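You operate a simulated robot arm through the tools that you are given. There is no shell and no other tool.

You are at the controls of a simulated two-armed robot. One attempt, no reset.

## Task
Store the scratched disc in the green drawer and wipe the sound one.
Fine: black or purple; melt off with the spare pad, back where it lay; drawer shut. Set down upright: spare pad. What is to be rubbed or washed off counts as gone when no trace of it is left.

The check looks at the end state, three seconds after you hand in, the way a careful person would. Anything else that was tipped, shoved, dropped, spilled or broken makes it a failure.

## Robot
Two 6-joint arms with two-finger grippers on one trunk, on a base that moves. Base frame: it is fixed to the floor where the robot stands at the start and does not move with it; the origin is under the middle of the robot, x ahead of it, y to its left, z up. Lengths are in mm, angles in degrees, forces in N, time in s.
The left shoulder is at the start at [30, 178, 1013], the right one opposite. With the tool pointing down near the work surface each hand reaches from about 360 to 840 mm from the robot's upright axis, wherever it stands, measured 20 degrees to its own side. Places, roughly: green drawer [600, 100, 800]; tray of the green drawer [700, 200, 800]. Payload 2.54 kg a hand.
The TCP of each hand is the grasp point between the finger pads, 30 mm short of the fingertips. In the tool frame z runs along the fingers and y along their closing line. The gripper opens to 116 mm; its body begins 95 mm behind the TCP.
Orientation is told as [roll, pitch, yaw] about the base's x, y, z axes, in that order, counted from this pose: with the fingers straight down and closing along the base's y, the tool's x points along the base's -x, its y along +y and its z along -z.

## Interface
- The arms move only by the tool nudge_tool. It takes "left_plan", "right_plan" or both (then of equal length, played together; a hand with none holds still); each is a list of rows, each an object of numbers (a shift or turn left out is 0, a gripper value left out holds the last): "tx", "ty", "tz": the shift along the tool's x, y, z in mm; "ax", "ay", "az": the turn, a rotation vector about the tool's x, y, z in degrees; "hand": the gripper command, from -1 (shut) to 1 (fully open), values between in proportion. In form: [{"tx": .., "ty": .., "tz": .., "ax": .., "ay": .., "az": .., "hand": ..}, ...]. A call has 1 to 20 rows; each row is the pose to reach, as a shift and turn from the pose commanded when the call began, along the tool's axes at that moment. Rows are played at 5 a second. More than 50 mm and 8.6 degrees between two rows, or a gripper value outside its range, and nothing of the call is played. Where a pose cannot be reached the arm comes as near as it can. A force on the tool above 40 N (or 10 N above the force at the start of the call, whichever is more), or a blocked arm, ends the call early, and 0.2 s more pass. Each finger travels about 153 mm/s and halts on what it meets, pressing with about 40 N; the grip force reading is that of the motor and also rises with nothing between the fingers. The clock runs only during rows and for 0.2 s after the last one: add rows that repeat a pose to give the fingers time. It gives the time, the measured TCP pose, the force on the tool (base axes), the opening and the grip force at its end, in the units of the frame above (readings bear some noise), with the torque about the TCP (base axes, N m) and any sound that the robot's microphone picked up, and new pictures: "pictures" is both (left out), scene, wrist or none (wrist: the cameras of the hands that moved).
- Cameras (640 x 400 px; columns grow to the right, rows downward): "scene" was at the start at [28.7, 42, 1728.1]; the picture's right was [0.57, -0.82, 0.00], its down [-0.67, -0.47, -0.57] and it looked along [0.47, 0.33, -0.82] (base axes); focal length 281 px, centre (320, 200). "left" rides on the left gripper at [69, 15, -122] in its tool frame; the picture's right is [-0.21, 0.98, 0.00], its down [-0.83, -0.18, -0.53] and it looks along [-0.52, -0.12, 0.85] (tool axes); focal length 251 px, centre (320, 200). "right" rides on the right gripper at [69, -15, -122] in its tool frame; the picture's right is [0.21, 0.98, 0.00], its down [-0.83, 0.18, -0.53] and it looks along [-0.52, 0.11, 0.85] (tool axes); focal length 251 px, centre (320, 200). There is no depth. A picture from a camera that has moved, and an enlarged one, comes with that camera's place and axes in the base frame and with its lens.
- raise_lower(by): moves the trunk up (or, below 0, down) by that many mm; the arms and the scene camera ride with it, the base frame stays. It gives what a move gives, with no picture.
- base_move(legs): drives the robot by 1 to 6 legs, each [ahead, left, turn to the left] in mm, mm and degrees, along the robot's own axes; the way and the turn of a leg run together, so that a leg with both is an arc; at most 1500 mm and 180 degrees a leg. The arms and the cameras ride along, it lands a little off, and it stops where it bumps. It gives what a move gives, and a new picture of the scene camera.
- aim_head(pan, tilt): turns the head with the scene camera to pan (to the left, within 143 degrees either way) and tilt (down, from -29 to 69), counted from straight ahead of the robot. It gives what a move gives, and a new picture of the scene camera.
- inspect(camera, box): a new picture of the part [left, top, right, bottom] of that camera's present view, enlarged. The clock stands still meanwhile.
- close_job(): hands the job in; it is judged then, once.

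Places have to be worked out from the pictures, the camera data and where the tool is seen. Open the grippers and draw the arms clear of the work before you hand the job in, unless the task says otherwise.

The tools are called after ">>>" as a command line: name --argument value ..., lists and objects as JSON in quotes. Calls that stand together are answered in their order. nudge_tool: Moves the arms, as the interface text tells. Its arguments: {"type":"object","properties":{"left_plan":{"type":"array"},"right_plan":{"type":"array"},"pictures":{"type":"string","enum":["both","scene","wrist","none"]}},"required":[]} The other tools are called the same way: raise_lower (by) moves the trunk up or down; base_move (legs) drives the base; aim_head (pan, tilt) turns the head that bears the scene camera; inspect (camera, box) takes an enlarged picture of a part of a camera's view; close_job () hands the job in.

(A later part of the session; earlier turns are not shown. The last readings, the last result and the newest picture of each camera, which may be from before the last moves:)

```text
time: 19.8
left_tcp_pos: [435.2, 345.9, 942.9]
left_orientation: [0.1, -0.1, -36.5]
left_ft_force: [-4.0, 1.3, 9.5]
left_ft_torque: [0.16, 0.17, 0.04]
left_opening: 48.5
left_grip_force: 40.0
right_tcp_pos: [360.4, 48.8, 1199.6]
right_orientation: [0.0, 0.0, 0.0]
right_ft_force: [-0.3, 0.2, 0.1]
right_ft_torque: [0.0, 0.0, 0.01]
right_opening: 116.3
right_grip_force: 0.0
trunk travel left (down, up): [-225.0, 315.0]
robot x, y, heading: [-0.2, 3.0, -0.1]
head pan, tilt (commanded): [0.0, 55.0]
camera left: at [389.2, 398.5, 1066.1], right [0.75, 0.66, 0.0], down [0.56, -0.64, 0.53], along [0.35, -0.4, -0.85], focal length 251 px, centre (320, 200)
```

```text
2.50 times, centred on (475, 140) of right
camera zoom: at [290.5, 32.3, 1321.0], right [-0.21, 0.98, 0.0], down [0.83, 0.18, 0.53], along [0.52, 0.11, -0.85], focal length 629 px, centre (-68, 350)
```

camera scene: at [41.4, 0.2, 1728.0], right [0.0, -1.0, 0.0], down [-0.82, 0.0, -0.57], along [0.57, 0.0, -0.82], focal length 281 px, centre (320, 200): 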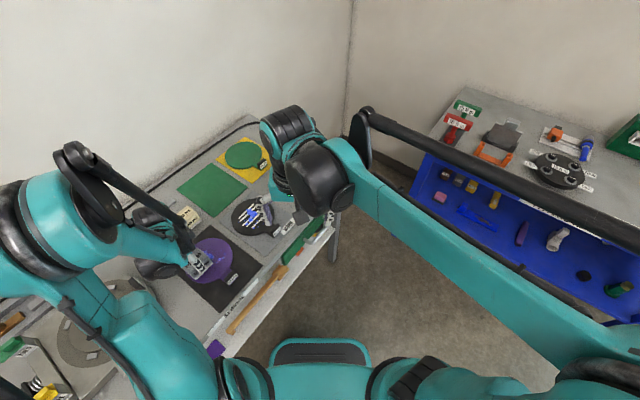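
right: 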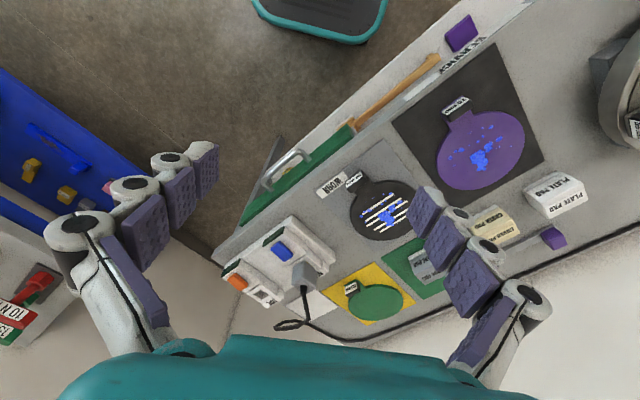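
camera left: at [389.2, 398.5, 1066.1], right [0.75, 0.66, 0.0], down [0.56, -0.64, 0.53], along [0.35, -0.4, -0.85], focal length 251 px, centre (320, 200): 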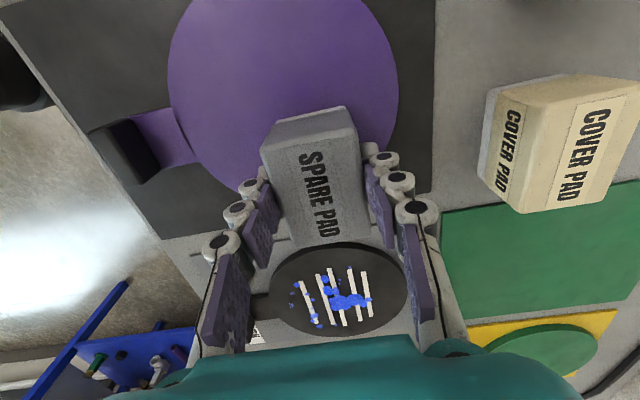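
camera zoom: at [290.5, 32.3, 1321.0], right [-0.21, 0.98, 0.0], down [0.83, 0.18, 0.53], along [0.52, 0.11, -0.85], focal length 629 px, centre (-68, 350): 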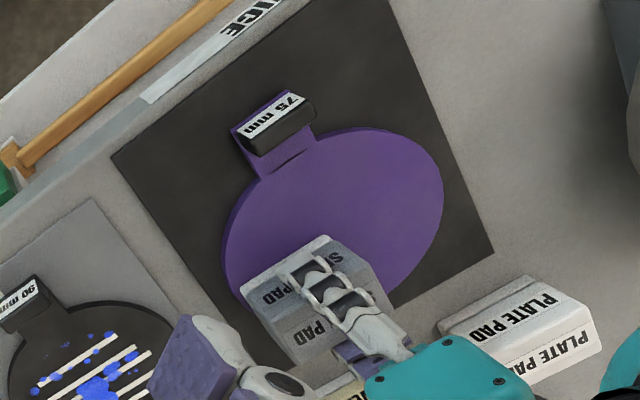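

The melt looks gone; a thin line shows at the tab root and the pad covers part of the disc. I lift the pad 60 mm and look closely.

>>> nudge_tool --left_plan '[{"tz": -15}, {"tz": -40}, {"tz": -70}, {"tz": -100}, {"tz": -130}]' --pictures "wrist"

>>> inspect --camera "scene" --box '[185, 235, 255, 291]'

>>> inspect --camera "right" --box '[430, 85, 530, 195]'

>>> inspect --camera "scene" --box '[225, 262, 257, 288]'

```text
time: 21.0
left_tcp_pos: [436.5, 346.4, 1073.6]
left_orientation: [0.0, -0.1, -36.5]
left_ft_force: [-0.1, 0.1, -0.4]
left_ft_torque: [0.0, -0.02, -0.01]
left_opening: 48.7
left_grip_force: 39.9
right_tcp_pos: [359.8, 48.1, 1199.1]
right_orientation: [0.0, 0.1, -0.2]
right_ft_force: [0.6, 0.2, -0.4]
right_ft_torque: [0.0, 0.01, -0.01]
right_opening: 115.9
right_grip_force: 0.0
trunk travel left (down, up): [-225.0, 315.0]
robot x, y, heading: [-0.6, -1.8, -0.1]
head pan, tilt (commanded): [0.0, 55.0]
camera left: at [391.0, 399.8, 1196.5], right [0.75, 0.66, 0.0], down [0.56, -0.64, 0.53], along [0.35, -0.4, -0.85], focal length 251 px, centre (320, 200)
```

left: 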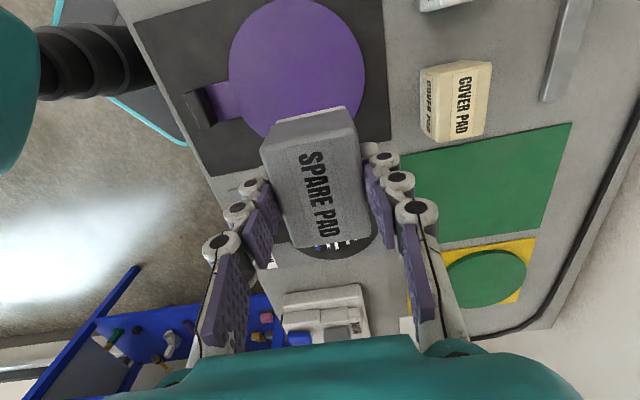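

```text
7.14 times, centred on (220, 263) of scene
camera zoom: at [41.1, 0.4, 1728.0], right [0.0, -1.0, 0.0], down [-0.82, 0.0, -0.57], along [0.57, 0.0, -0.82], focal length 2009 px, centre (1034, -250)
```

zoom: 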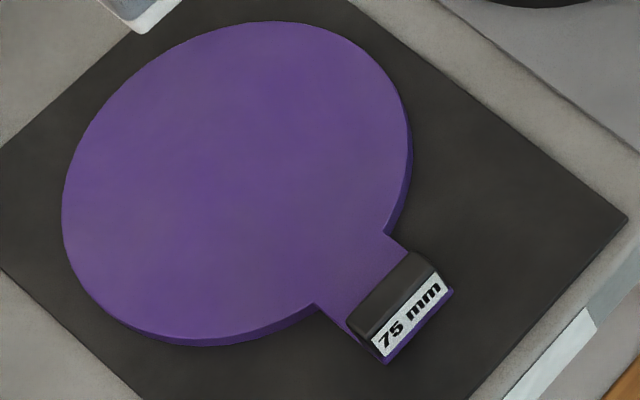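

```text
3.64 times, centred on (480, 140) of right
camera zoom: at [291.0, 32.3, 1320.8], right [-0.21, 0.98, 0.0], down [0.83, 0.18, 0.53], along [0.52, 0.11, -0.85], focal length 914 px, centre (-262, 418)
```

zoom: 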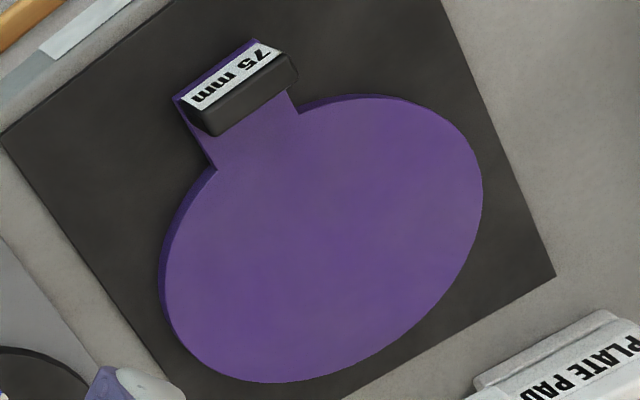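

```text
15.38 times, centred on (241, 275) of scene
camera zoom: at [41.1, 0.4, 1728.0], right [0.0, -1.0, 0.0], down [-0.82, 0.0, -0.57], along [0.57, 0.0, -0.82], focal length 4327 px, centre (1535, -954)
```

zoom: 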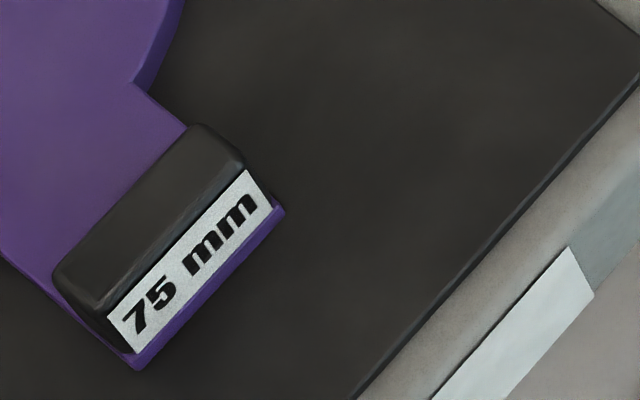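

The disc looks clean from both views, with no scratches. To be sure of the area near the tab, which my strokes covered least, I make one more pass on the lower half and lift again.

>>> nudge_tool --left_plan '[{"tx": 3, "ty": -31, "tz": 40}, {"tx": 3, "ty": -31, "tz": 80}, {"tx": 3, "ty": -31, "tz": 110}, {"tx": 3, "ty": -31, "tz": 122}, {"tx": 3, "ty": -31, "tz": 127}, {"tx": 3, "ty": -31, "tz": 130}, {"tx": 17, "ty": -31, "tz": 130}, {"tx": 31, "ty": -31, "tz": 130}, {"tx": 45, "ty": -31, "tz": 130}, {"tx": 59, "ty": -31, "tz": 130}, {"tx": 73, "ty": -31, "tz": 130}, {"tx": 73, "ty": -39, "tz": 130}, {"tx": 73, "ty": -46, "tz": 130}, {"tx": 59, "ty": -46, "tz": 130}, {"tx": 45, "ty": -46, "tz": 130}, {"tx": 31, "ty": -46, "tz": 130}, {"tx": 17, "ty": -46, "tz": 130}, {"tx": 3, "ty": -46, "tz": 130}, {"tx": 3, "ty": -46, "tz": 115}, {"tx": 3, "ty": -46, "tz": 80}]' --pictures "wrist"

>>> inspect --camera "scene" --box '[185, 235, 255, 291]'

>>> inspect --camera "right" --box '[430, 85, 530, 195]'

```text
refused: row 1 steps farther than a row can; nothing moved
```

```text
7.14 times, centred on (220, 263) of scene
camera zoom: at [41.1, 0.4, 1728.0], right [0.0, -1.0, 0.0], down [-0.82, 0.0, -0.57], along [0.57, 0.0, -0.82], focal length 2009 px, centre (1034, -250)
```

zoom: 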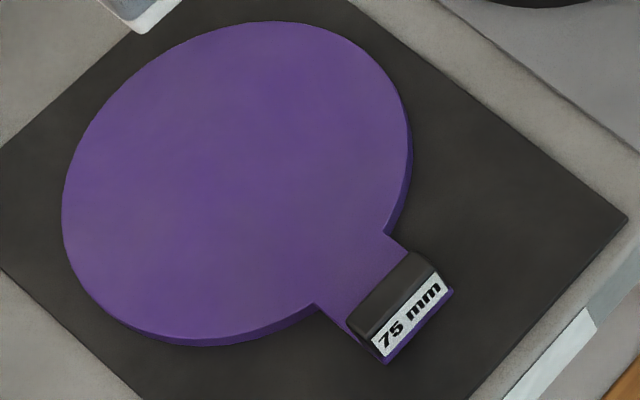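

```text
3.64 times, centred on (480, 140) of right
camera zoom: at [291.0, 32.3, 1320.8], right [-0.21, 0.98, 0.0], down [0.83, 0.18, 0.53], along [0.52, 0.11, -0.85], focal length 914 px, centre (-262, 418)
```

zoom: 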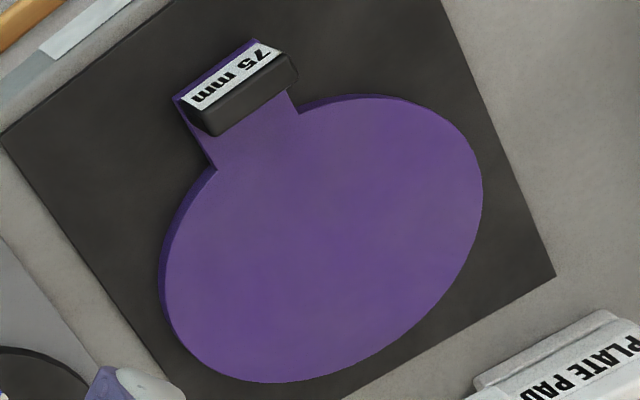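

The first row was just over the step limit, so nothing moved. I split it and run the extra lower pass.

>>> nudge_tool --left_plan '[{"tx": 3, "ty": -31, "tz": 30}, {"tx": 3, "ty": -31, "tz": 75}, {"tx": 3, "ty": -31, "tz": 108}, {"tx": 3, "ty": -31, "tz": 122}, {"tx": 3, "ty": -31, "tz": 127}, {"tx": 3, "ty": -31, "tz": 130}, {"tx": 17, "ty": -31, "tz": 130}, {"tx": 31, "ty": -31, "tz": 130}, {"tx": 45, "ty": -31, "tz": 130}, {"tx": 59, "ty": -31, "tz": 130}, {"tx": 73, "ty": -31, "tz": 130}, {"tx": 73, "ty": -39, "tz": 130}, {"tx": 73, "ty": -46, "tz": 130}, {"tx": 59, "ty": -46, "tz": 130}, {"tx": 45, "ty": -46, "tz": 130}, {"tx": 31, "ty": -46, "tz": 130}, {"tx": 17, "ty": -46, "tz": 130}, {"tx": 3, "ty": -46, "tz": 130}, {"tx": 3, "ty": -46, "tz": 115}, {"tx": 3, "ty": -46, "tz": 80}]' --pictures "wrist"

>>> inspect --camera "scene" --box '[185, 235, 255, 291]'

>>> inspect --camera "right" --box '[430, 85, 530, 195]'

```text
time: 25.2
left_tcp_pos: [406.3, 310.8, 993.1]
left_orientation: [0.1, -0.1, -36.6]
left_ft_force: [0.4, -0.5, -0.1]
left_ft_torque: [0.05, 0.01, -0.01]
left_opening: 48.4
left_grip_force: 40.2
right_tcp_pos: [359.8, 48.0, 1200.2]
right_orientation: [0.1, -0.1, -0.1]
right_ft_force: [0.1, 0.1, 0.7]
right_ft_torque: [0.04, 0.01, -0.01]
right_opening: 115.6
right_grip_force: 0.1
trunk travel left (down, up): [-225.0, 315.0]
robot x, y, heading: [2.8, 1.7, 0.1]
head pan, tilt (commanded): [0.0, 55.0]
camera left: at [360.6, 364.2, 1116.7], right [0.75, 0.66, 0.0], down [0.55, -0.64, 0.53], along [0.35, -0.4, -0.84], focal length 251 px, centre (320, 200)
```

left: 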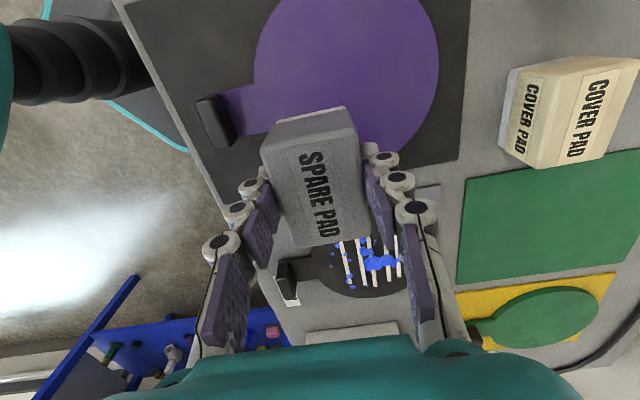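

```text
7.14 times, centred on (220, 263) of scene
camera zoom: at [40.2, 0.0, 1728.0], right [0.0, -1.0, 0.0], down [-0.82, 0.0, -0.57], along [0.57, 0.0, -0.82], focal length 2009 px, centre (1034, -250)
```

zoom: 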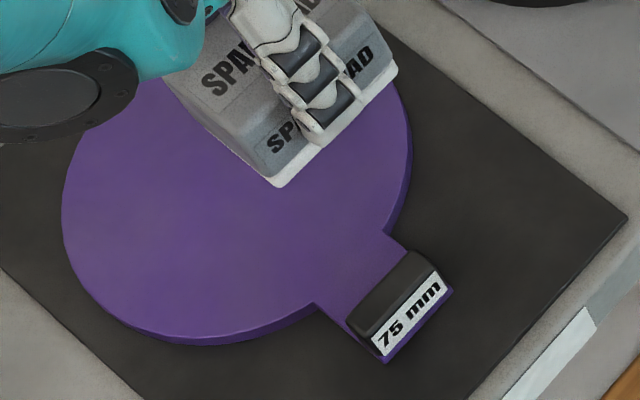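

```text
3.64 times, centred on (480, 140) of right
camera zoom: at [290.3, 31.9, 1321.0], right [-0.21, 0.98, 0.0], down [0.83, 0.18, 0.53], along [0.52, 0.11, -0.85], focal length 914 px, centre (-262, 418)
```

zoom: 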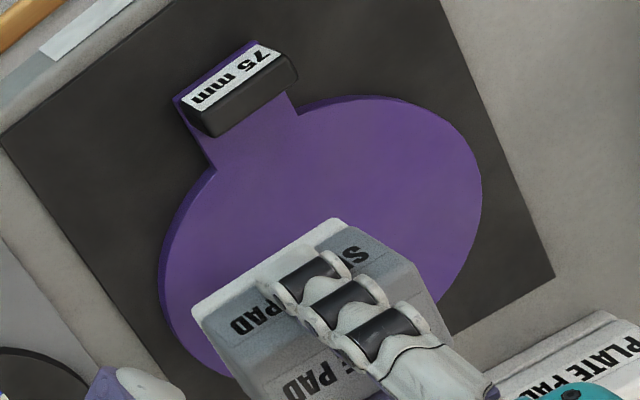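

The disc is clean and unmoved. By my tally the pad is (166.8, −200.8, −59.1) tool-mm off its pick-up pose; I carry it back at height and lower it to 4 mm above the mat.

>>> nudge_tool --left_plan '[{"tz": -31}, {"tx": -28, "ty": 33.5, "tz": -31}, {"tx": -56, "ty": 67, "tz": -31}, {"tx": -84, "ty": 100.5, "tz": -31}, {"tx": -112, "ty": 134, "tz": -31}, {"tx": -140, "ty": 167.5, "tz": -31}, {"tx": -166.8, "ty": 200.8, "tz": -31}, {"tx": -166.8, "ty": 200.8, "tz": 5}, {"tx": -166.8, "ty": 200.8, "tz": 30}, {"tx": -166.8, "ty": 200.8, "tz": 45}, {"tx": -166.8, "ty": 200.8, "tz": 55}, {"tx": -166.8, "ty": 200.8, "tz": 55}]' --pictures "wrist"

>>> inspect --camera "scene" --box '[170, 140, 270, 220]'

```text
time: 27.8
left_tcp_pos: [660.8, 372.2, 936.5]
left_orientation: [0.0, 0.0, -36.5]
left_ft_force: [0.5, -0.5, -0.7]
left_ft_torque: [0.0, 0.01, -0.01]
left_opening: 48.4
left_grip_force: 39.8
right_tcp_pos: [359.1, 47.9, 1198.7]
right_orientation: [0.0, 0.0, -0.1]
right_ft_force: [0.8, -0.5, 0.1]
right_ft_torque: [-0.03, 0.03, 0.03]
right_opening: 116.4
right_grip_force: 0.0
trunk travel left (down, up): [-225.0, 315.0]
robot x, y, heading: [-0.1, -1.2, -0.1]
head pan, tilt (commanded): [0.0, 55.0]
camera left: at [614.1, 426.3, 1058.5], right [0.75, 0.66, 0.0], down [0.56, -0.64, 0.53], along [0.35, -0.4, -0.84], focal length 251 px, centre (320, 200)
```

left: 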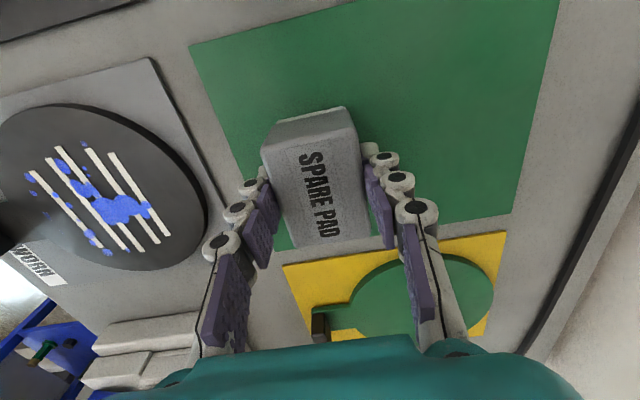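

```text
5.00 times, centred on (220, 180) of scene
camera zoom: at [41.4, 0.7, 1728.0], right [0.0, -1.0, 0.0], down [-0.82, 0.0, -0.57], along [0.57, 0.0, -0.82], focal length 1406 px, centre (820, 300)
```

zoom: 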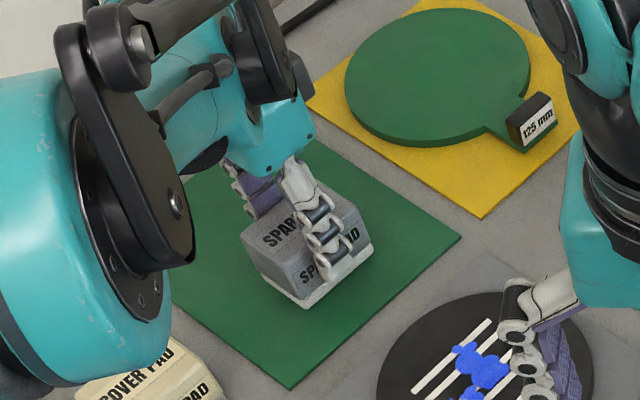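

The pad matches its first place in the scene view (front corner (308,308) against (308,310) before). I lower the last 4 mm and read the force.

>>> nudge_tool --left_plan '[{"tz": 2}, {"tz": 3}, {"tz": 4}, {"tz": 4}]' --pictures "none"

```text
time: 28.8
left_tcp_pos: [660.2, 372.8, 934.1]
left_orientation: [0.2, -0.1, -36.5]
left_ft_force: [1.2, 1.9, 9.6]
left_ft_torque: [0.06, 0.01, -0.01]
left_opening: 48.6
left_grip_force: 40.2
right_tcp_pos: [360.1, 47.6, 1199.2]
right_orientation: [0.1, 0.0, -0.1]
right_ft_force: [1.6, 0.4, -0.4]
right_ft_torque: [-0.01, -0.04, 0.01]
right_opening: 116.0
right_grip_force: 0.1
trunk travel left (down, up): [-225.0, 315.0]
robot x, y, heading: [1.5, 4.8, 0.0]
head pan, tilt (commanded): [0.0, 55.0]
```

The pad rests on the mat with 9.6 N; I ease off slightly, open the fingers and go straight up.

>>> nudge_tool --left_plan '[{"tz": -0.7}, {"tz": -0.7, "hand": -0.1}, {"tz": -0.7, "hand": 0.2}, {"tz": -0.7, "hand": 0.5}, {"tz": -0.7, "hand": 0.5}, {"tz": -20}, {"tz": -50}, {"tz": -90}, {"tz": -130}, {"tz": -130}]' --pictures "wrist"

>>> inspect --camera "scene" --box '[170, 140, 270, 220]'

```text
time: 31.0
left_tcp_pos: [659.2, 372.7, 1064.4]
left_orientation: [-0.1, 0.0, -36.5]
left_ft_force: [-1.0, 0.0, -0.1]
left_ft_torque: [-0.05, 0.0, 0.01]
left_opening: 87.2
left_grip_force: 0.1
right_tcp_pos: [361.6, 48.4, 1198.3]
right_orientation: [-0.1, 0.0, 0.0]
right_ft_force: [-1.0, 0.0, -0.1]
right_ft_torque: [-0.05, 0.01, 0.02]
right_opening: 116.1
right_grip_force: 0.0
trunk travel left (down, up): [-225.0, 315.0]
robot x, y, heading: [-0.5, 0.8, 0.2]
head pan, tilt (commanded): [0.0, 55.0]
camera left: at [613.3, 426.1, 1187.2], right [0.75, 0.66, 0.0], down [0.56, -0.64, 0.53], along [0.35, -0.4, -0.85], focal length 251 px, centre (320, 200)
```

left: 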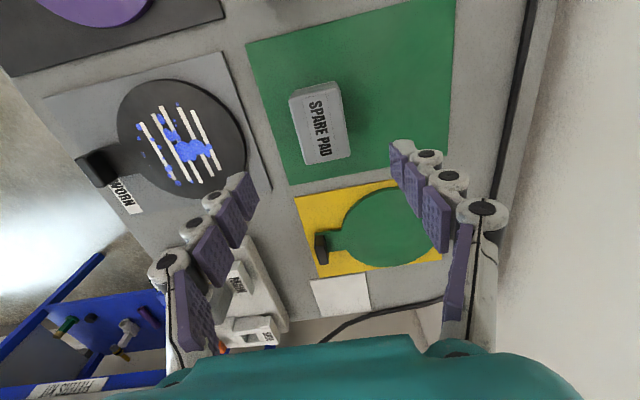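

```text
5.00 times, centred on (220, 180) of scene
camera zoom: at [42.5, 1.2, 1727.9], right [0.0, -1.0, 0.0], down [-0.82, 0.0, -0.57], along [0.57, 0.0, -0.82], focal length 1406 px, centre (820, 300)
```

zoom: 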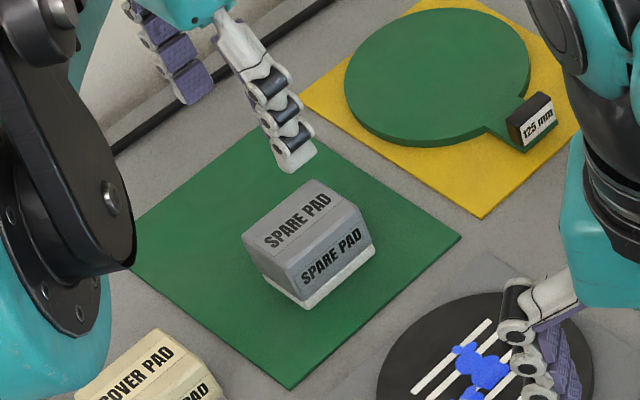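

The spare pad stands upright in its place. I draw the left hand up and back to about (420,380,1230), from where its camera overlooks the black disc.

>>> nudge_tool --left_plan '[{"tx": 10, "ty": -7, "tz": -40}, {"tx": 38, "ty": -26, "tz": -70}, {"tx": 68, "ty": -47, "tz": -95}, {"tx": 100, "ty": -69, "tz": -120}, {"tx": 132, "ty": -91, "tz": -140}, {"tx": 164, "ty": -113, "tz": -155}, {"tx": 196.3, "ty": -136.5, "tz": -166}, {"tx": 196.3, "ty": -136.5, "tz": -166}]' --pictures "both"

>>> inspect --camera "left" --box '[180, 60, 460, 320]'

```text
time: 32.8
left_tcp_pos: [420.8, 380.0, 1229.3]
left_orientation: [0.1, 0.0, -36.5]
left_ft_force: [1.3, 0.5, -0.4]
left_ft_torque: [0.01, 0.05, 0.0]
left_opening: 86.9
left_grip_force: 0.1
right_tcp_pos: [361.2, 48.5, 1198.8]
right_orientation: [0.0, 0.1, 0.0]
right_ft_force: [0.1, 0.7, -0.5]
right_ft_torque: [0.01, 0.03, 0.02]
right_opening: 116.0
right_grip_force: 0.0
trunk travel left (down, up): [-225.0, 315.0]
robot x, y, heading: [1.2, 3.0, -0.0]
head pan, tilt (commanded): [0.0, 55.0]
camera scene: at [43.5, 1.4, 1727.9], right [0.0, -1.0, 0.0], down [-0.82, 0.0, -0.57], along [0.57, 0.0, -0.82], focal length 281 px, centre (320, 200)
camera left: at [374.3, 432.9, 1352.2], right [0.75, 0.66, 0.0], down [0.56, -0.64, 0.53], along [0.35, -0.4, -0.85], focal length 251 px, centre (320, 200)
```

scene: 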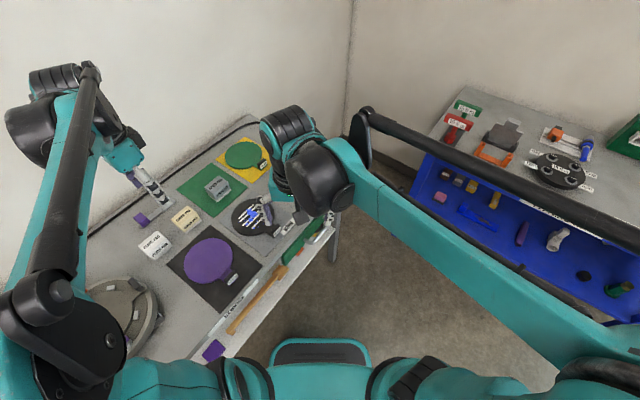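
left: 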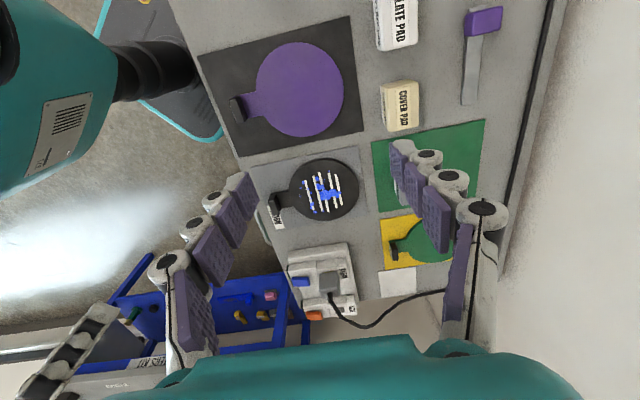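

```text
1.54 times, centred on (320, 190) of left
camera zoom: at [374.3, 432.9, 1352.2], right [0.75, 0.66, 0.0], down [0.56, -0.64, 0.53], along [0.35, -0.4, -0.85], focal length 387 px, centre (320, 215)
```

zoom: 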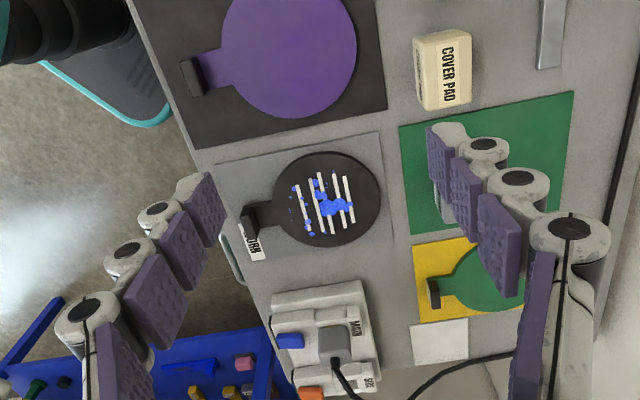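

Now the right hand: I bring it over the drawer handle region, turned to close across the table edge direction, to look at the handle and drawer front closely.

>>> nudge_tool --right_plan '[{"tx": -14, "ty": -2, "tz": 35, "az": 6.1}, {"tx": -28, "ty": -4, "tz": 70, "az": 12.2}, {"tx": -42, "ty": -6, "tz": 106, "az": 18.3}, {"tx": -56, "ty": -8, "tz": 142, "az": 24.4}, {"tx": -70, "ty": -10, "tz": 178, "az": 30.5}, {"tx": -84, "ty": -11.5, "tz": 214, "az": 36.5}, {"tx": -84, "ty": -11.5, "tz": 214, "az": 36.5}]' --pictures "both"

>>> inspect --camera "right" --box '[160, 100, 480, 320]'

```text
time: 34.4
left_tcp_pos: [419.6, 379.5, 1231.1]
left_orientation: [0.2, -0.1, -36.5]
left_ft_force: [0.4, -0.2, 0.4]
left_ft_torque: [0.0, -0.02, -0.03]
left_opening: 87.1
left_grip_force: 0.0
right_tcp_pos: [441.7, 33.5, 985.8]
right_orientation: [0.0, 0.0, -36.7]
right_ft_force: [-0.5, 0.1, 0.3]
right_ft_torque: [0.06, -0.04, 0.04]
right_opening: 115.9
right_grip_force: 0.0
trunk travel left (down, up): [-225.0, 315.0]
robot x, y, heading: [0.9, -1.8, 0.1]
head pan, tilt (commanded): [0.0, 55.0]
camera scene: at [40.4, 0.5, 1728.0], right [0.0, -1.0, 0.0], down [-0.82, 0.0, -0.57], along [0.57, 0.0, -0.82], focal length 281 px, centre (320, 200)
camera right: at [377.2, 62.1, 1107.3], right [0.41, 0.91, 0.0], down [0.77, -0.35, 0.53], along [0.49, -0.22, -0.85], focal length 251 px, centre (320, 200)
```

scene: 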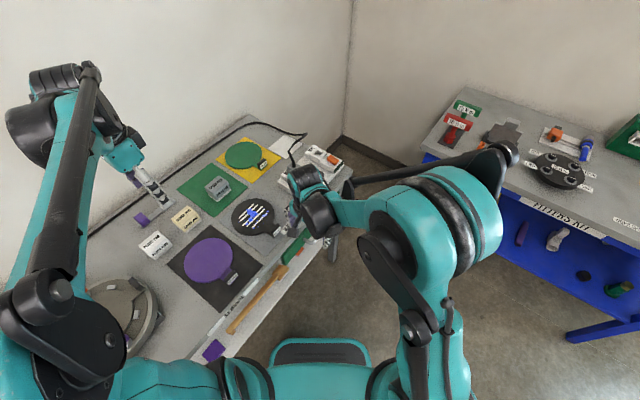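
right: 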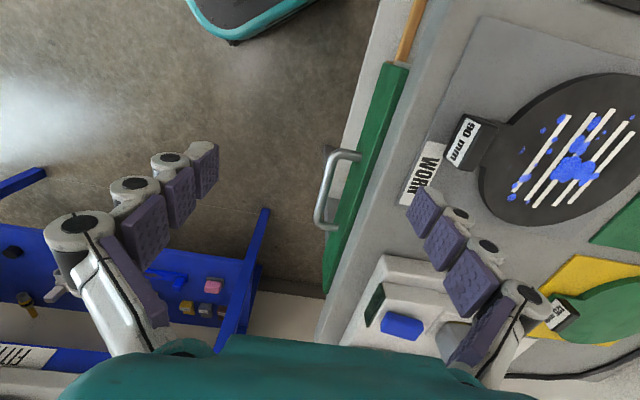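

```text
1.82 times, centred on (320, 210) of right
camera zoom: at [377.2, 62.1, 1107.3], right [0.41, 0.91, 0.0], down [0.77, -0.35, 0.53], along [0.49, -0.22, -0.85], focal length 457 px, centre (320, 182)
```

zoom: 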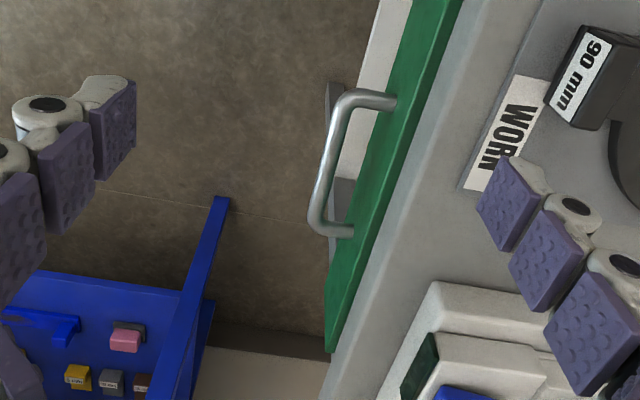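

The handle bar is seen well: its centre ≈(529,1,821), standing about 31 mm off the panel (n≈345 from the robot toward the table), too narrow for a finger from above. I turn the right hand to point horizontally at the drawer, closing vertically, stopping about 115 mm in front of the bar.

>>> nudge_tool --right_plan '[{"tx": -7.5, "ty": -10, "tz": 12, "ax": -7.5, "hand": 0.05}, {"tx": -15, "ty": -20, "tz": 25, "ax": -15}, {"tx": -22.5, "ty": -30, "tz": 38, "ax": -22.5}, {"tx": -30, "ty": -40, "tz": 51, "ax": -30}, {"tx": -37.5, "ty": -50, "tz": 65, "ax": -37.5}, {"tx": -45, "ty": -60, "tz": 79, "ax": -45}, {"tx": -52.5, "ty": -68, "tz": 93, "ax": -52.5}, {"tx": -60, "ty": -74, "tz": 107, "ax": -60}, {"tx": -67.5, "ty": -80, "tz": 121, "ax": -67.5}, {"tx": -75, "ty": -84, "tz": 135, "ax": -75}, {"tx": -82.5, "ty": -88, "tz": 150, "ax": -82.5}, {"tx": -90, "ty": -90, "tz": 165, "ax": -90}, {"tx": -90, "ty": -90, "tz": 165, "ax": -90}]' --pictures "both"

```text
time: 37.2
left_tcp_pos: [420.3, 379.1, 1228.2]
left_orientation: [0.0, 0.0, -36.5]
left_ft_force: [0.2, -0.2, 0.0]
left_ft_torque: [0.03, 0.01, 0.03]
left_opening: 87.0
left_grip_force: 0.1
right_tcp_pos: [666.9, -171.7, 897.3]
right_orientation: [90.0, -0.1, -36.4]
right_ft_force: [0.1, 0.1, 0.3]
right_ft_torque: [-0.02, 0.0, 0.03]
right_opening: 60.9
right_grip_force: 0.1
right hand out of reach, approached as far as the arm can: row 4, 5, 6, 7, 8, 9, 10, 11, 12, 13
trunk travel left (down, up): [-225.0, 315.0]
robot x, y, heading: [-3.2, -1.7, 0.1]
head pan, tilt (commanded): [0.0, 55.0]
camera scene: at [42.9, 0.3, 1727.9], right [0.0, -1.0, 0.0], down [-0.82, 0.0, -0.57], along [0.57, 0.0, -0.82], focal length 281 px, centre (320, 200)
camera right: at [538.6, -229.5, 881.6], right [-0.17, 0.13, 0.98], down [0.35, -0.92, 0.18], along [0.92, 0.37, 0.11], focal length 251 px, centre (320, 200)
```

scene: 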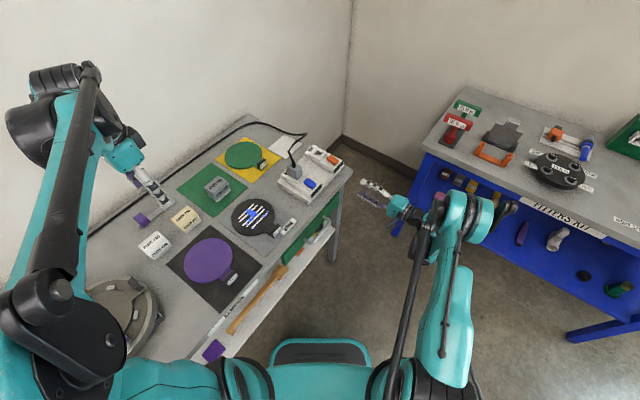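
right: 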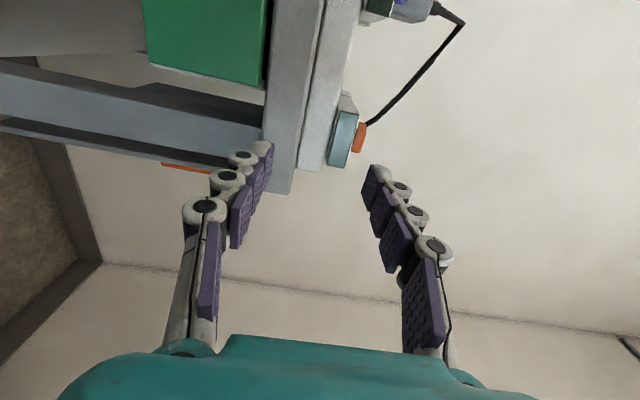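

The near, horizontal pose is out of the arm's reach from here (the hand stopped at (667,−172,897), touching nothing). I will stand farther back and face the table instead; first a small upward test to see how the command frame behaves.

>>> nudge_tool --right_plan '[{"ty": 15}, {"ty": 30}, {"ty": 30}]' --pictures "none"

```text
time: 38.0
left_tcp_pos: [419.6, 378.9, 1230.1]
left_orientation: [0.0, -0.1, -36.5]
left_ft_force: [0.1, 0.5, 0.0]
left_ft_torque: [0.01, 0.03, 0.01]
left_opening: 87.1
left_grip_force: 0.0
right_tcp_pos: [667.4, -167.0, 926.6]
right_orientation: [90.1, -0.1, -36.4]
right_ft_force: [-0.4, 0.1, -0.4]
right_ft_torque: [0.03, 0.0, -0.02]
right_opening: 60.9
right_grip_force: 0.1
trunk travel left (down, up): [-225.0, 315.0]
robot x, y, heading: [-3.1, 0.9, 0.0]
head pan, tilt (commanded): [0.0, 55.0]
```

Commands count from the actual pose. I raise the right hand, turn it down again and draw it in to about (400,−150,1150), before driving the base.

>>> nudge_tool --right_plan '[{"tx": 10, "ty": 20, "tz": -6, "ax": 8.18}, {"tx": 20, "ty": 40, "tz": -12, "ax": 16.36}, {"tx": 30, "ty": 60, "tz": -18, "ax": 24.54}, {"tx": 40, "ty": 80, "tz": -24, "ax": 32.72}, {"tx": 50, "ty": 100, "tz": -30, "ax": 40.9}, {"tx": 60, "ty": 120, "tz": -36, "ax": 49.08}, {"tx": 70, "ty": 140, "tz": -42, "ax": 57.26}, {"tx": 80, "ty": 160, "tz": -48, "ax": 65.44}, {"tx": 90, "ty": 180, "tz": -54, "ax": 73.62}, {"tx": 100, "ty": 200, "tz": -60, "ax": 81.8}, {"tx": 110, "ty": 220, "tz": -66, "ax": 90}, {"tx": 139, "ty": 222, "tz": -86, "ax": 90}, {"tx": 168, "ty": 224, "tz": -106, "ax": 90}, {"tx": 197, "ty": 224, "tz": -126, "ax": 90}, {"tx": 225, "ty": 224, "tz": -144.6, "ax": 90}, {"tx": 225, "ty": 224, "tz": -144.6, "ax": 90}]' --pictures "scene"

```text
time: 41.4
left_tcp_pos: [419.4, 380.0, 1229.4]
left_orientation: [0.0, 0.0, -36.5]
left_ft_force: [-0.1, 0.0, 0.2]
left_ft_torque: [-0.02, 0.03, 0.01]
left_opening: 87.0
left_grip_force: 0.1
right_tcp_pos: [399.8, -148.6, 1148.9]
right_orientation: [-0.1, 0.0, -36.5]
right_ft_force: [0.0, 0.0, 0.0]
right_ft_torque: [-0.02, 0.05, 0.0]
right_opening: 60.7
right_grip_force: 0.0
trunk travel left (down, up): [-225.0, 315.0]
robot x, y, heading: [1.1, 2.7, -0.1]
head pan, tilt (commanded): [0.0, 55.0]
camera scene: at [43.3, 0.9, 1727.9], right [0.0, -1.0, 0.0], down [-0.82, 0.0, -0.57], along [0.57, 0.0, -0.82], focal length 281 px, centre (320, 200)
```

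scene: 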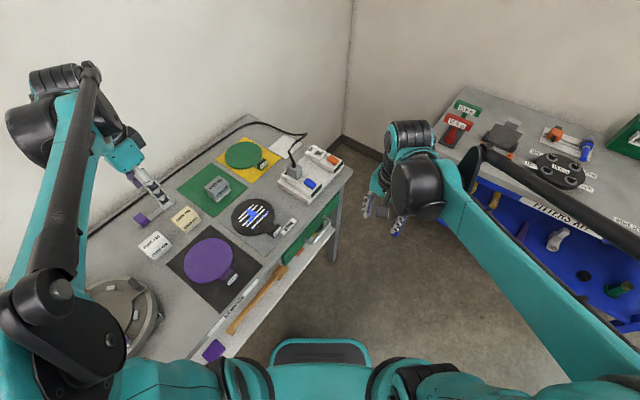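

Before driving I look to the right and behind for obstacles.

>>> aim_head --pan -80 --tilt 45

>>> aim_head --pan -140 --tilt 45

>>> aim_head --pan 140 --tilt 45

>>> aim_head --pan 20 --tilt 55

```text
time: 42.9
left_tcp_pos: [420.5, 379.9, 1229.2]
left_orientation: [0.0, -0.1, -36.4]
left_ft_force: [1.0, 0.2, -0.2]
left_ft_torque: [-0.02, -0.01, -0.01]
left_opening: 87.0
left_grip_force: 0.0
right_tcp_pos: [397.2, -147.9, 1148.8]
right_orientation: [0.0, 0.0, -36.5]
right_ft_force: [-0.1, -0.1, 0.2]
right_ft_torque: [0.01, -0.02, 0.02]
right_opening: 61.2
right_grip_force: 0.0
trunk travel left (down, up): [-225.0, 315.0]
robot x, y, heading: [-2.2, 0.5, 0.1]
head pan, tilt (commanded): [-80.0, 45.0]
camera scene: at [-16.4, -79.3, 1741.4], right [-0.98, -0.17, 0.0], down [-0.12, 0.7, -0.71], along [0.12, -0.7, -0.71], focal length 281 px, centre (320, 200)
```

scene: 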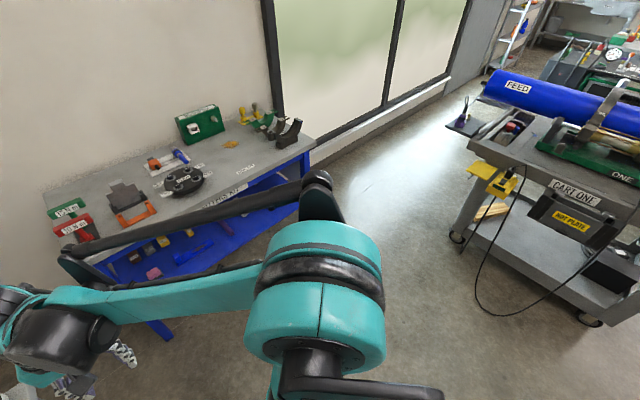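

```text
time: 44.2
left_tcp_pos: [419.4, 378.4, 1229.6]
left_orientation: [0.0, -0.1, -36.5]
left_ft_force: [0.7, 0.2, 0.7]
left_ft_torque: [0.02, 0.0, -0.02]
left_opening: 87.0
left_grip_force: 0.1
right_tcp_pos: [399.7, -148.2, 1149.0]
right_orientation: [-0.1, 0.0, -36.5]
right_ft_force: [-0.3, 1.0, 0.3]
right_ft_torque: [0.01, -0.01, 0.04]
right_opening: 60.9
right_grip_force: 0.1
trunk travel left (down, up): [-225.0, 315.0]
robot x, y, heading: [1.7, 3.6, 0.0]
head pan, tilt (commanded): [-140.0, 45.0]
camera scene: at [-92.7, -51.6, 1741.4], right [-0.64, 0.77, 0.0], down [0.54, 0.45, -0.71], along [-0.54, -0.45, -0.71], focal length 281 px, centre (320, 200)
```

scene: 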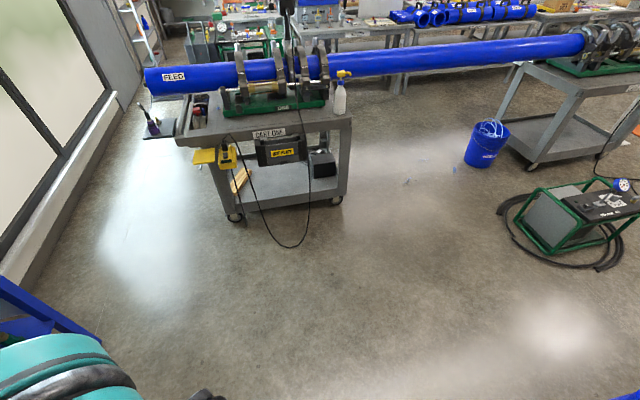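

```text
time: 48.1
left_tcp_pos: [420.3, 379.0, 1229.3]
left_orientation: [0.0, -0.2, -36.5]
left_ft_force: [-1.0, 0.0, 1.1]
left_ft_torque: [0.0, -0.02, 0.01]
left_opening: 87.1
left_grip_force: 0.0
right_tcp_pos: [398.7, -148.2, 1149.1]
right_orientation: [0.0, 0.0, -36.6]
right_ft_force: [0.0, -0.8, -0.2]
right_ft_torque: [-0.03, -0.01, -0.03]
right_opening: 60.7
right_grip_force: 0.1
trunk travel left (down, up): [-225.0, 315.0]
robot x, y, heading: [1.0, -4.3, 0.2]
head pan, tilt (commanded): [140.0, 45.0]
camera scene: at [-92.8, 53.0, 1741.4], right [0.64, 0.77, 0.0], down [0.54, -0.45, -0.71], along [-0.54, 0.45, -0.71], focal length 281 px, centre (320, 200)
```

scene: 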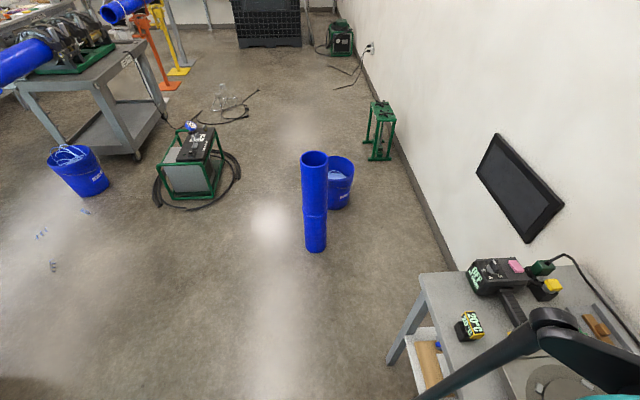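

```text
time: 50.1
left_tcp_pos: [419.2, 378.3, 1230.5]
left_orientation: [-0.1, 0.0, -36.5]
left_ft_force: [-0.1, 0.0, -0.4]
left_ft_torque: [-0.03, 0.0, 0.01]
left_opening: 86.9
left_grip_force: 0.0
right_tcp_pos: [397.8, -149.2, 1149.0]
right_orientation: [0.0, 0.0, -36.6]
right_ft_force: [0.5, -0.9, -0.9]
right_ft_torque: [-0.03, 0.03, 0.01]
right_opening: 60.9
right_grip_force: 0.1
trunk travel left (down, up): [-225.0, 315.0]
robot x, y, heading: [0.8, -1.3, -0.2]
head pan, tilt (commanded): [20.0, 55.0]
camera scene: at [37.2, 25.5, 1728.0], right [0.34, -0.94, 0.0], down [-0.77, -0.28, -0.57], along [0.54, 0.2, -0.82], focal length 281 px, centre (320, 200)
```

scene: 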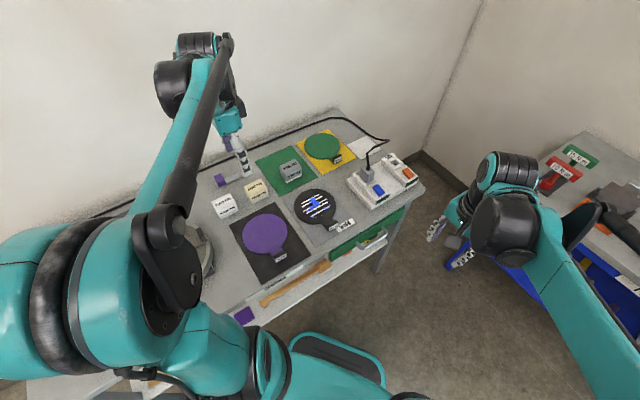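

The floor behind and to the right is free. I drive back-right to about (−99,−549) and then turn left 53.5° so that I face the table front squarely; both hands are high and clear.

>>> base_move --legs '[[-99, -549, 0], [0, 0, 53.5]]'

>>> aim_head --pan -8 --tilt 50

```text
time: 55.7
left_tcp_pos: [-163.4, 20.4, 1229.8]
left_orientation: [0.0, -0.1, 18.1]
left_ft_force: [-0.4, 0.2, -0.1]
left_ft_torque: [-0.02, 0.01, 0.0]
left_opening: 86.9
left_grip_force: 0.0
right_tcp_pos: [255.4, -302.7, 1149.3]
right_orientation: [-0.1, 0.0, 18.1]
right_ft_force: [0.4, -0.5, 0.3]
right_ft_torque: [-0.01, 0.02, 0.01]
right_opening: 60.9
right_grip_force: 0.1
trunk travel left (down, up): [-225.0, 315.0]
robot x, y, heading: [-99.5, -540.9, 54.7]
head pan, tilt (commanded): [20.0, 55.0]
camera scene: at [-95.6, -495.8, 1728.0], right [0.96, -0.26, 0.0], down [-0.22, -0.79, -0.57], along [0.15, 0.55, -0.82], focal length 281 px, centre (320, 200)
```

scene: 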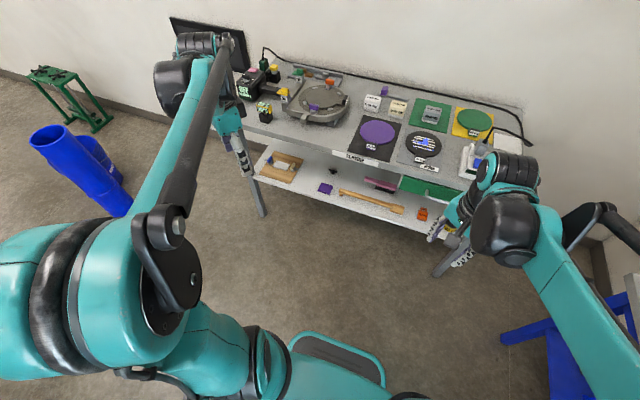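

```text
time: 56.6
left_tcp_pos: [-162.8, 20.5, 1230.4]
left_orientation: [0.1, -0.1, 18.1]
left_ft_force: [0.7, -1.3, -0.4]
left_ft_torque: [0.02, 0.01, 0.0]
left_opening: 87.0
left_grip_force: 0.0
right_tcp_pos: [255.8, -302.7, 1149.7]
right_orientation: [0.0, 0.0, 18.2]
right_ft_force: [0.2, -0.2, 0.2]
right_ft_torque: [-0.03, -0.02, -0.01]
right_opening: 61.2
right_grip_force: 0.1
trunk travel left (down, up): [-225.0, 315.0]
robot x, y, heading: [-96.9, -541.7, 54.4]
head pan, tilt (commanded): [-8.0, 50.0]
camera scene: at [-61.7, -509.3, 1734.5], right [0.73, -0.69, 0.0], down [-0.53, -0.56, -0.64], along [0.44, 0.47, -0.77], focal length 281 px, centre (320, 200)
```

scene: 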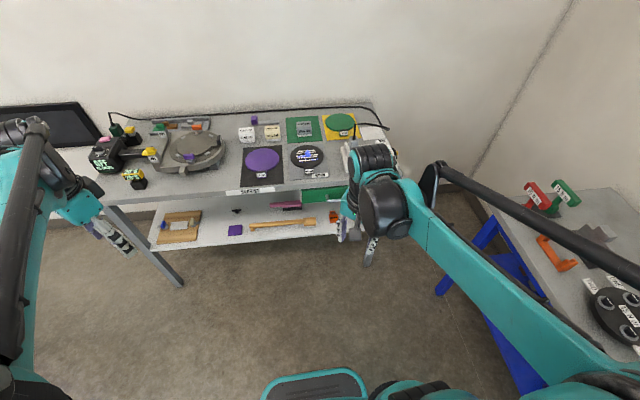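

I stand at about (−98,−541), heading 54.5°, facing the table. I turn the right hand so that its closing line is across the table edge and bring it to the drawer's front side, still well in front (n≈120) and at z≈1000.

>>> nudge_tool --right_plan '[{"tx": -28, "ty": 13, "tz": 21, "az": 7.8}, {"tx": -56, "ty": 26, "tz": 43, "az": 15.6}, {"tx": -84, "ty": 39, "tz": 64, "az": 23.4}, {"tx": -112, "ty": 51.5, "tz": 85, "az": 31.2}, {"tx": -140, "ty": 64.5, "tz": 107, "az": 39}, {"tx": -168, "ty": 77.5, "tz": 128, "az": 46.8}, {"tx": -195.2, "ty": 90.1, "tz": 149.5, "az": 54.6}, {"tx": -195.2, "ty": 90.1, "tz": 149.5, "az": 54.6}]' --pictures "both"

```text
time: 58.4
left_tcp_pos: [-164.3, 18.6, 1230.5]
left_orientation: [0.1, -0.1, 18.0]
left_ft_force: [-0.6, -0.8, 0.7]
left_ft_torque: [0.04, -0.04, -0.01]
left_opening: 87.3
left_grip_force: 0.1
right_tcp_pos: [411.8, -158.0, 1000.6]
right_orientation: [-0.1, 0.0, -36.5]
right_ft_force: [-0.4, 0.8, 0.1]
right_ft_torque: [0.01, -0.03, 0.01]
right_opening: 61.1
right_grip_force: 0.0
trunk travel left (down, up): [-225.0, 315.0]
robot x, y, heading: [-93.9, -541.6, 55.1]
head pan, tilt (commanded): [-8.0, 50.0]
camera scene: at [-62.5, -510.2, 1734.5], right [0.73, -0.69, 0.0], down [-0.53, -0.56, -0.64], along [0.44, 0.47, -0.77], focal length 281 px, centre (320, 200)
camera right: at [347.0, -129.6, 1121.9], right [0.41, 0.91, 0.0], down [0.77, -0.35, 0.53], along [0.49, -0.22, -0.85], focal length 251 px, centre (320, 200)
```

scene: 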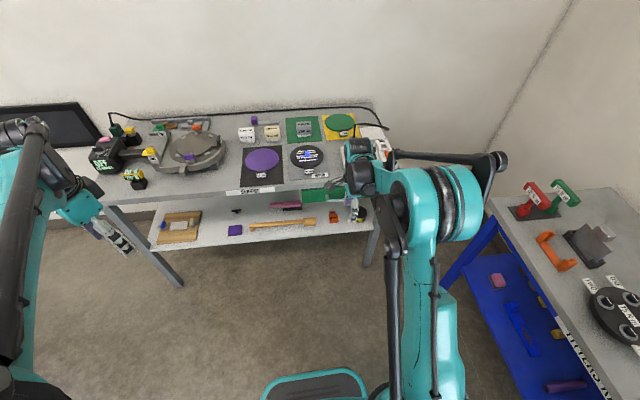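
right: 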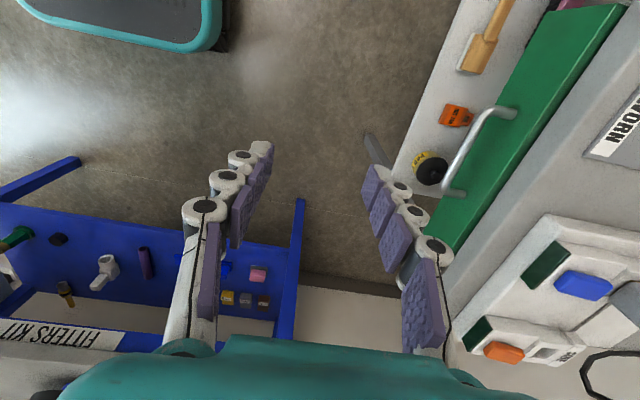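

Now I pitch the right hand up to horizontal and lower it to z≈821, still about 150 mm in front of the bar.

>>> nudge_tool --right_plan '[{"tz": 10, "ax": -7.5}, {"tz": 25, "ax": -15}, {"tz": 40, "ax": -22.5}, {"tz": 55, "ax": -30}, {"tz": 70, "ax": -37.5}, {"tz": 85, "ax": -45}, {"tz": 100, "ax": -52.5}, {"tz": 115, "ax": -60}, {"tz": 130, "ax": -67.5}, {"tz": 147, "ax": -75}, {"tz": 164, "ax": -82.5}, {"tz": 180, "ax": -90}, {"tz": 180, "ax": -90}]' --pictures "both"

```text
time: 61.2
left_tcp_pos: [-163.2, 20.2, 1229.0]
left_orientation: [0.0, 0.0, 18.1]
left_ft_force: [1.0, 0.6, -0.1]
left_ft_torque: [-0.05, 0.0, 0.04]
left_opening: 87.0
left_grip_force: 0.1
right_tcp_pos: [557.3, -26.4, 895.9]
right_orientation: [89.9, -0.1, -36.5]
right_ft_force: [-0.1, 0.5, 0.2]
right_ft_torque: [0.0, -0.02, -0.02]
right_opening: 61.0
right_grip_force: 0.0
right hand out of reach, approached as far as the arm can: row 6, 7, 8, 9, 10, 11, 12, 13
trunk travel left (down, up): [-225.0, 315.0]
robot x, y, heading: [-95.6, -541.4, 54.8]
head pan, tilt (commanded): [-8.0, 50.0]
camera scene: at [-61.4, -508.6, 1734.5], right [0.73, -0.69, 0.0], down [-0.53, -0.56, -0.64], along [0.44, 0.47, -0.77], focal length 281 px, centre (320, 200)
camera right: at [429.8, -83.8, 881.4], right [-0.17, 0.13, 0.98], down [0.35, -0.92, 0.18], along [0.92, 0.37, 0.11], focal length 251 px, centre (320, 200)
```

scene: 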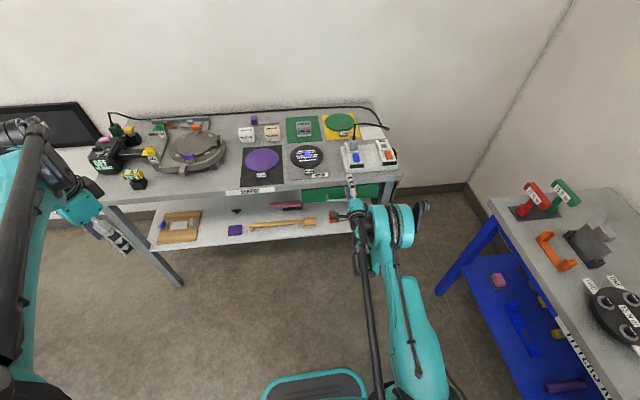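
right: 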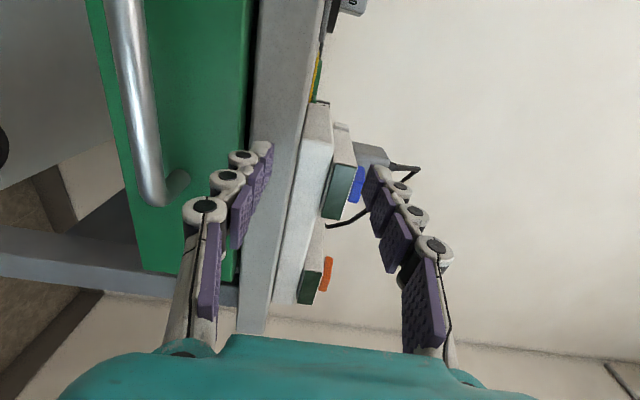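

The horizontal pose only works far out (it stopped 800 mm ahead of me at z≈896, just short of the table edge, no contact force). I drive straight back 260 mm to get free space and then lower the trunk so that the arm can point level at drawer height.

>>> base_move --legs '[[-260, 0, 0]]'

>>> raise_lower --by -200

```text
time: 63.1
left_tcp_pos: [-315.8, -196.1, 1229.4]
left_orientation: [0.1, -0.1, 18.2]
left_ft_force: [0.4, -0.4, -0.1]
left_ft_torque: [0.03, 0.01, 0.0]
left_opening: 87.1
left_grip_force: 0.1
right_tcp_pos: [403.9, -240.9, 898.4]
right_orientation: [90.0, 0.1, -36.4]
right_ft_force: [0.1, -1.0, 0.4]
right_ft_torque: [-0.02, 0.02, 0.02]
right_opening: 60.8
right_grip_force: 0.1
trunk travel left (down, up): [-225.0, 315.0]
robot x, y, heading: [-249.5, -758.6, 54.8]
head pan, tilt (commanded): [-8.0, 50.0]
camera scene: at [-214.3, -724.8, 1734.5], right [0.73, -0.69, 0.0], down [-0.52, -0.56, -0.64], along [0.44, 0.47, -0.77], focal length 281 px, centre (320, 200)
```

scene: 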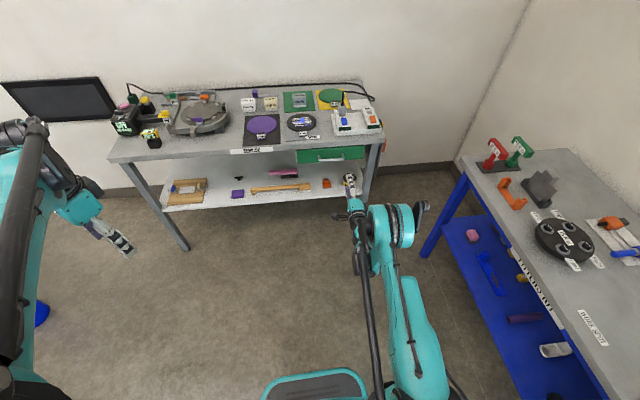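

```text
time: 65.2
left_tcp_pos: [-314.7, -194.6, 1029.7]
left_orientation: [0.0, -0.1, 18.2]
left_ft_force: [-0.8, 0.7, 1.0]
left_ft_torque: [-0.04, -0.04, 0.01]
left_opening: 87.2
left_grip_force: 0.1
right_tcp_pos: [404.8, -238.6, 697.7]
right_orientation: [89.9, 0.0, -36.4]
right_ft_force: [0.0, 0.2, 0.4]
right_ft_torque: [0.01, 0.01, -0.01]
right_opening: 61.0
right_grip_force: 0.1
trunk travel left (down, up): [-25.0, 515.0]
robot x, y, heading: [-249.0, -756.9, 54.5]
head pan, tilt (commanded): [-8.0, 50.0]
```

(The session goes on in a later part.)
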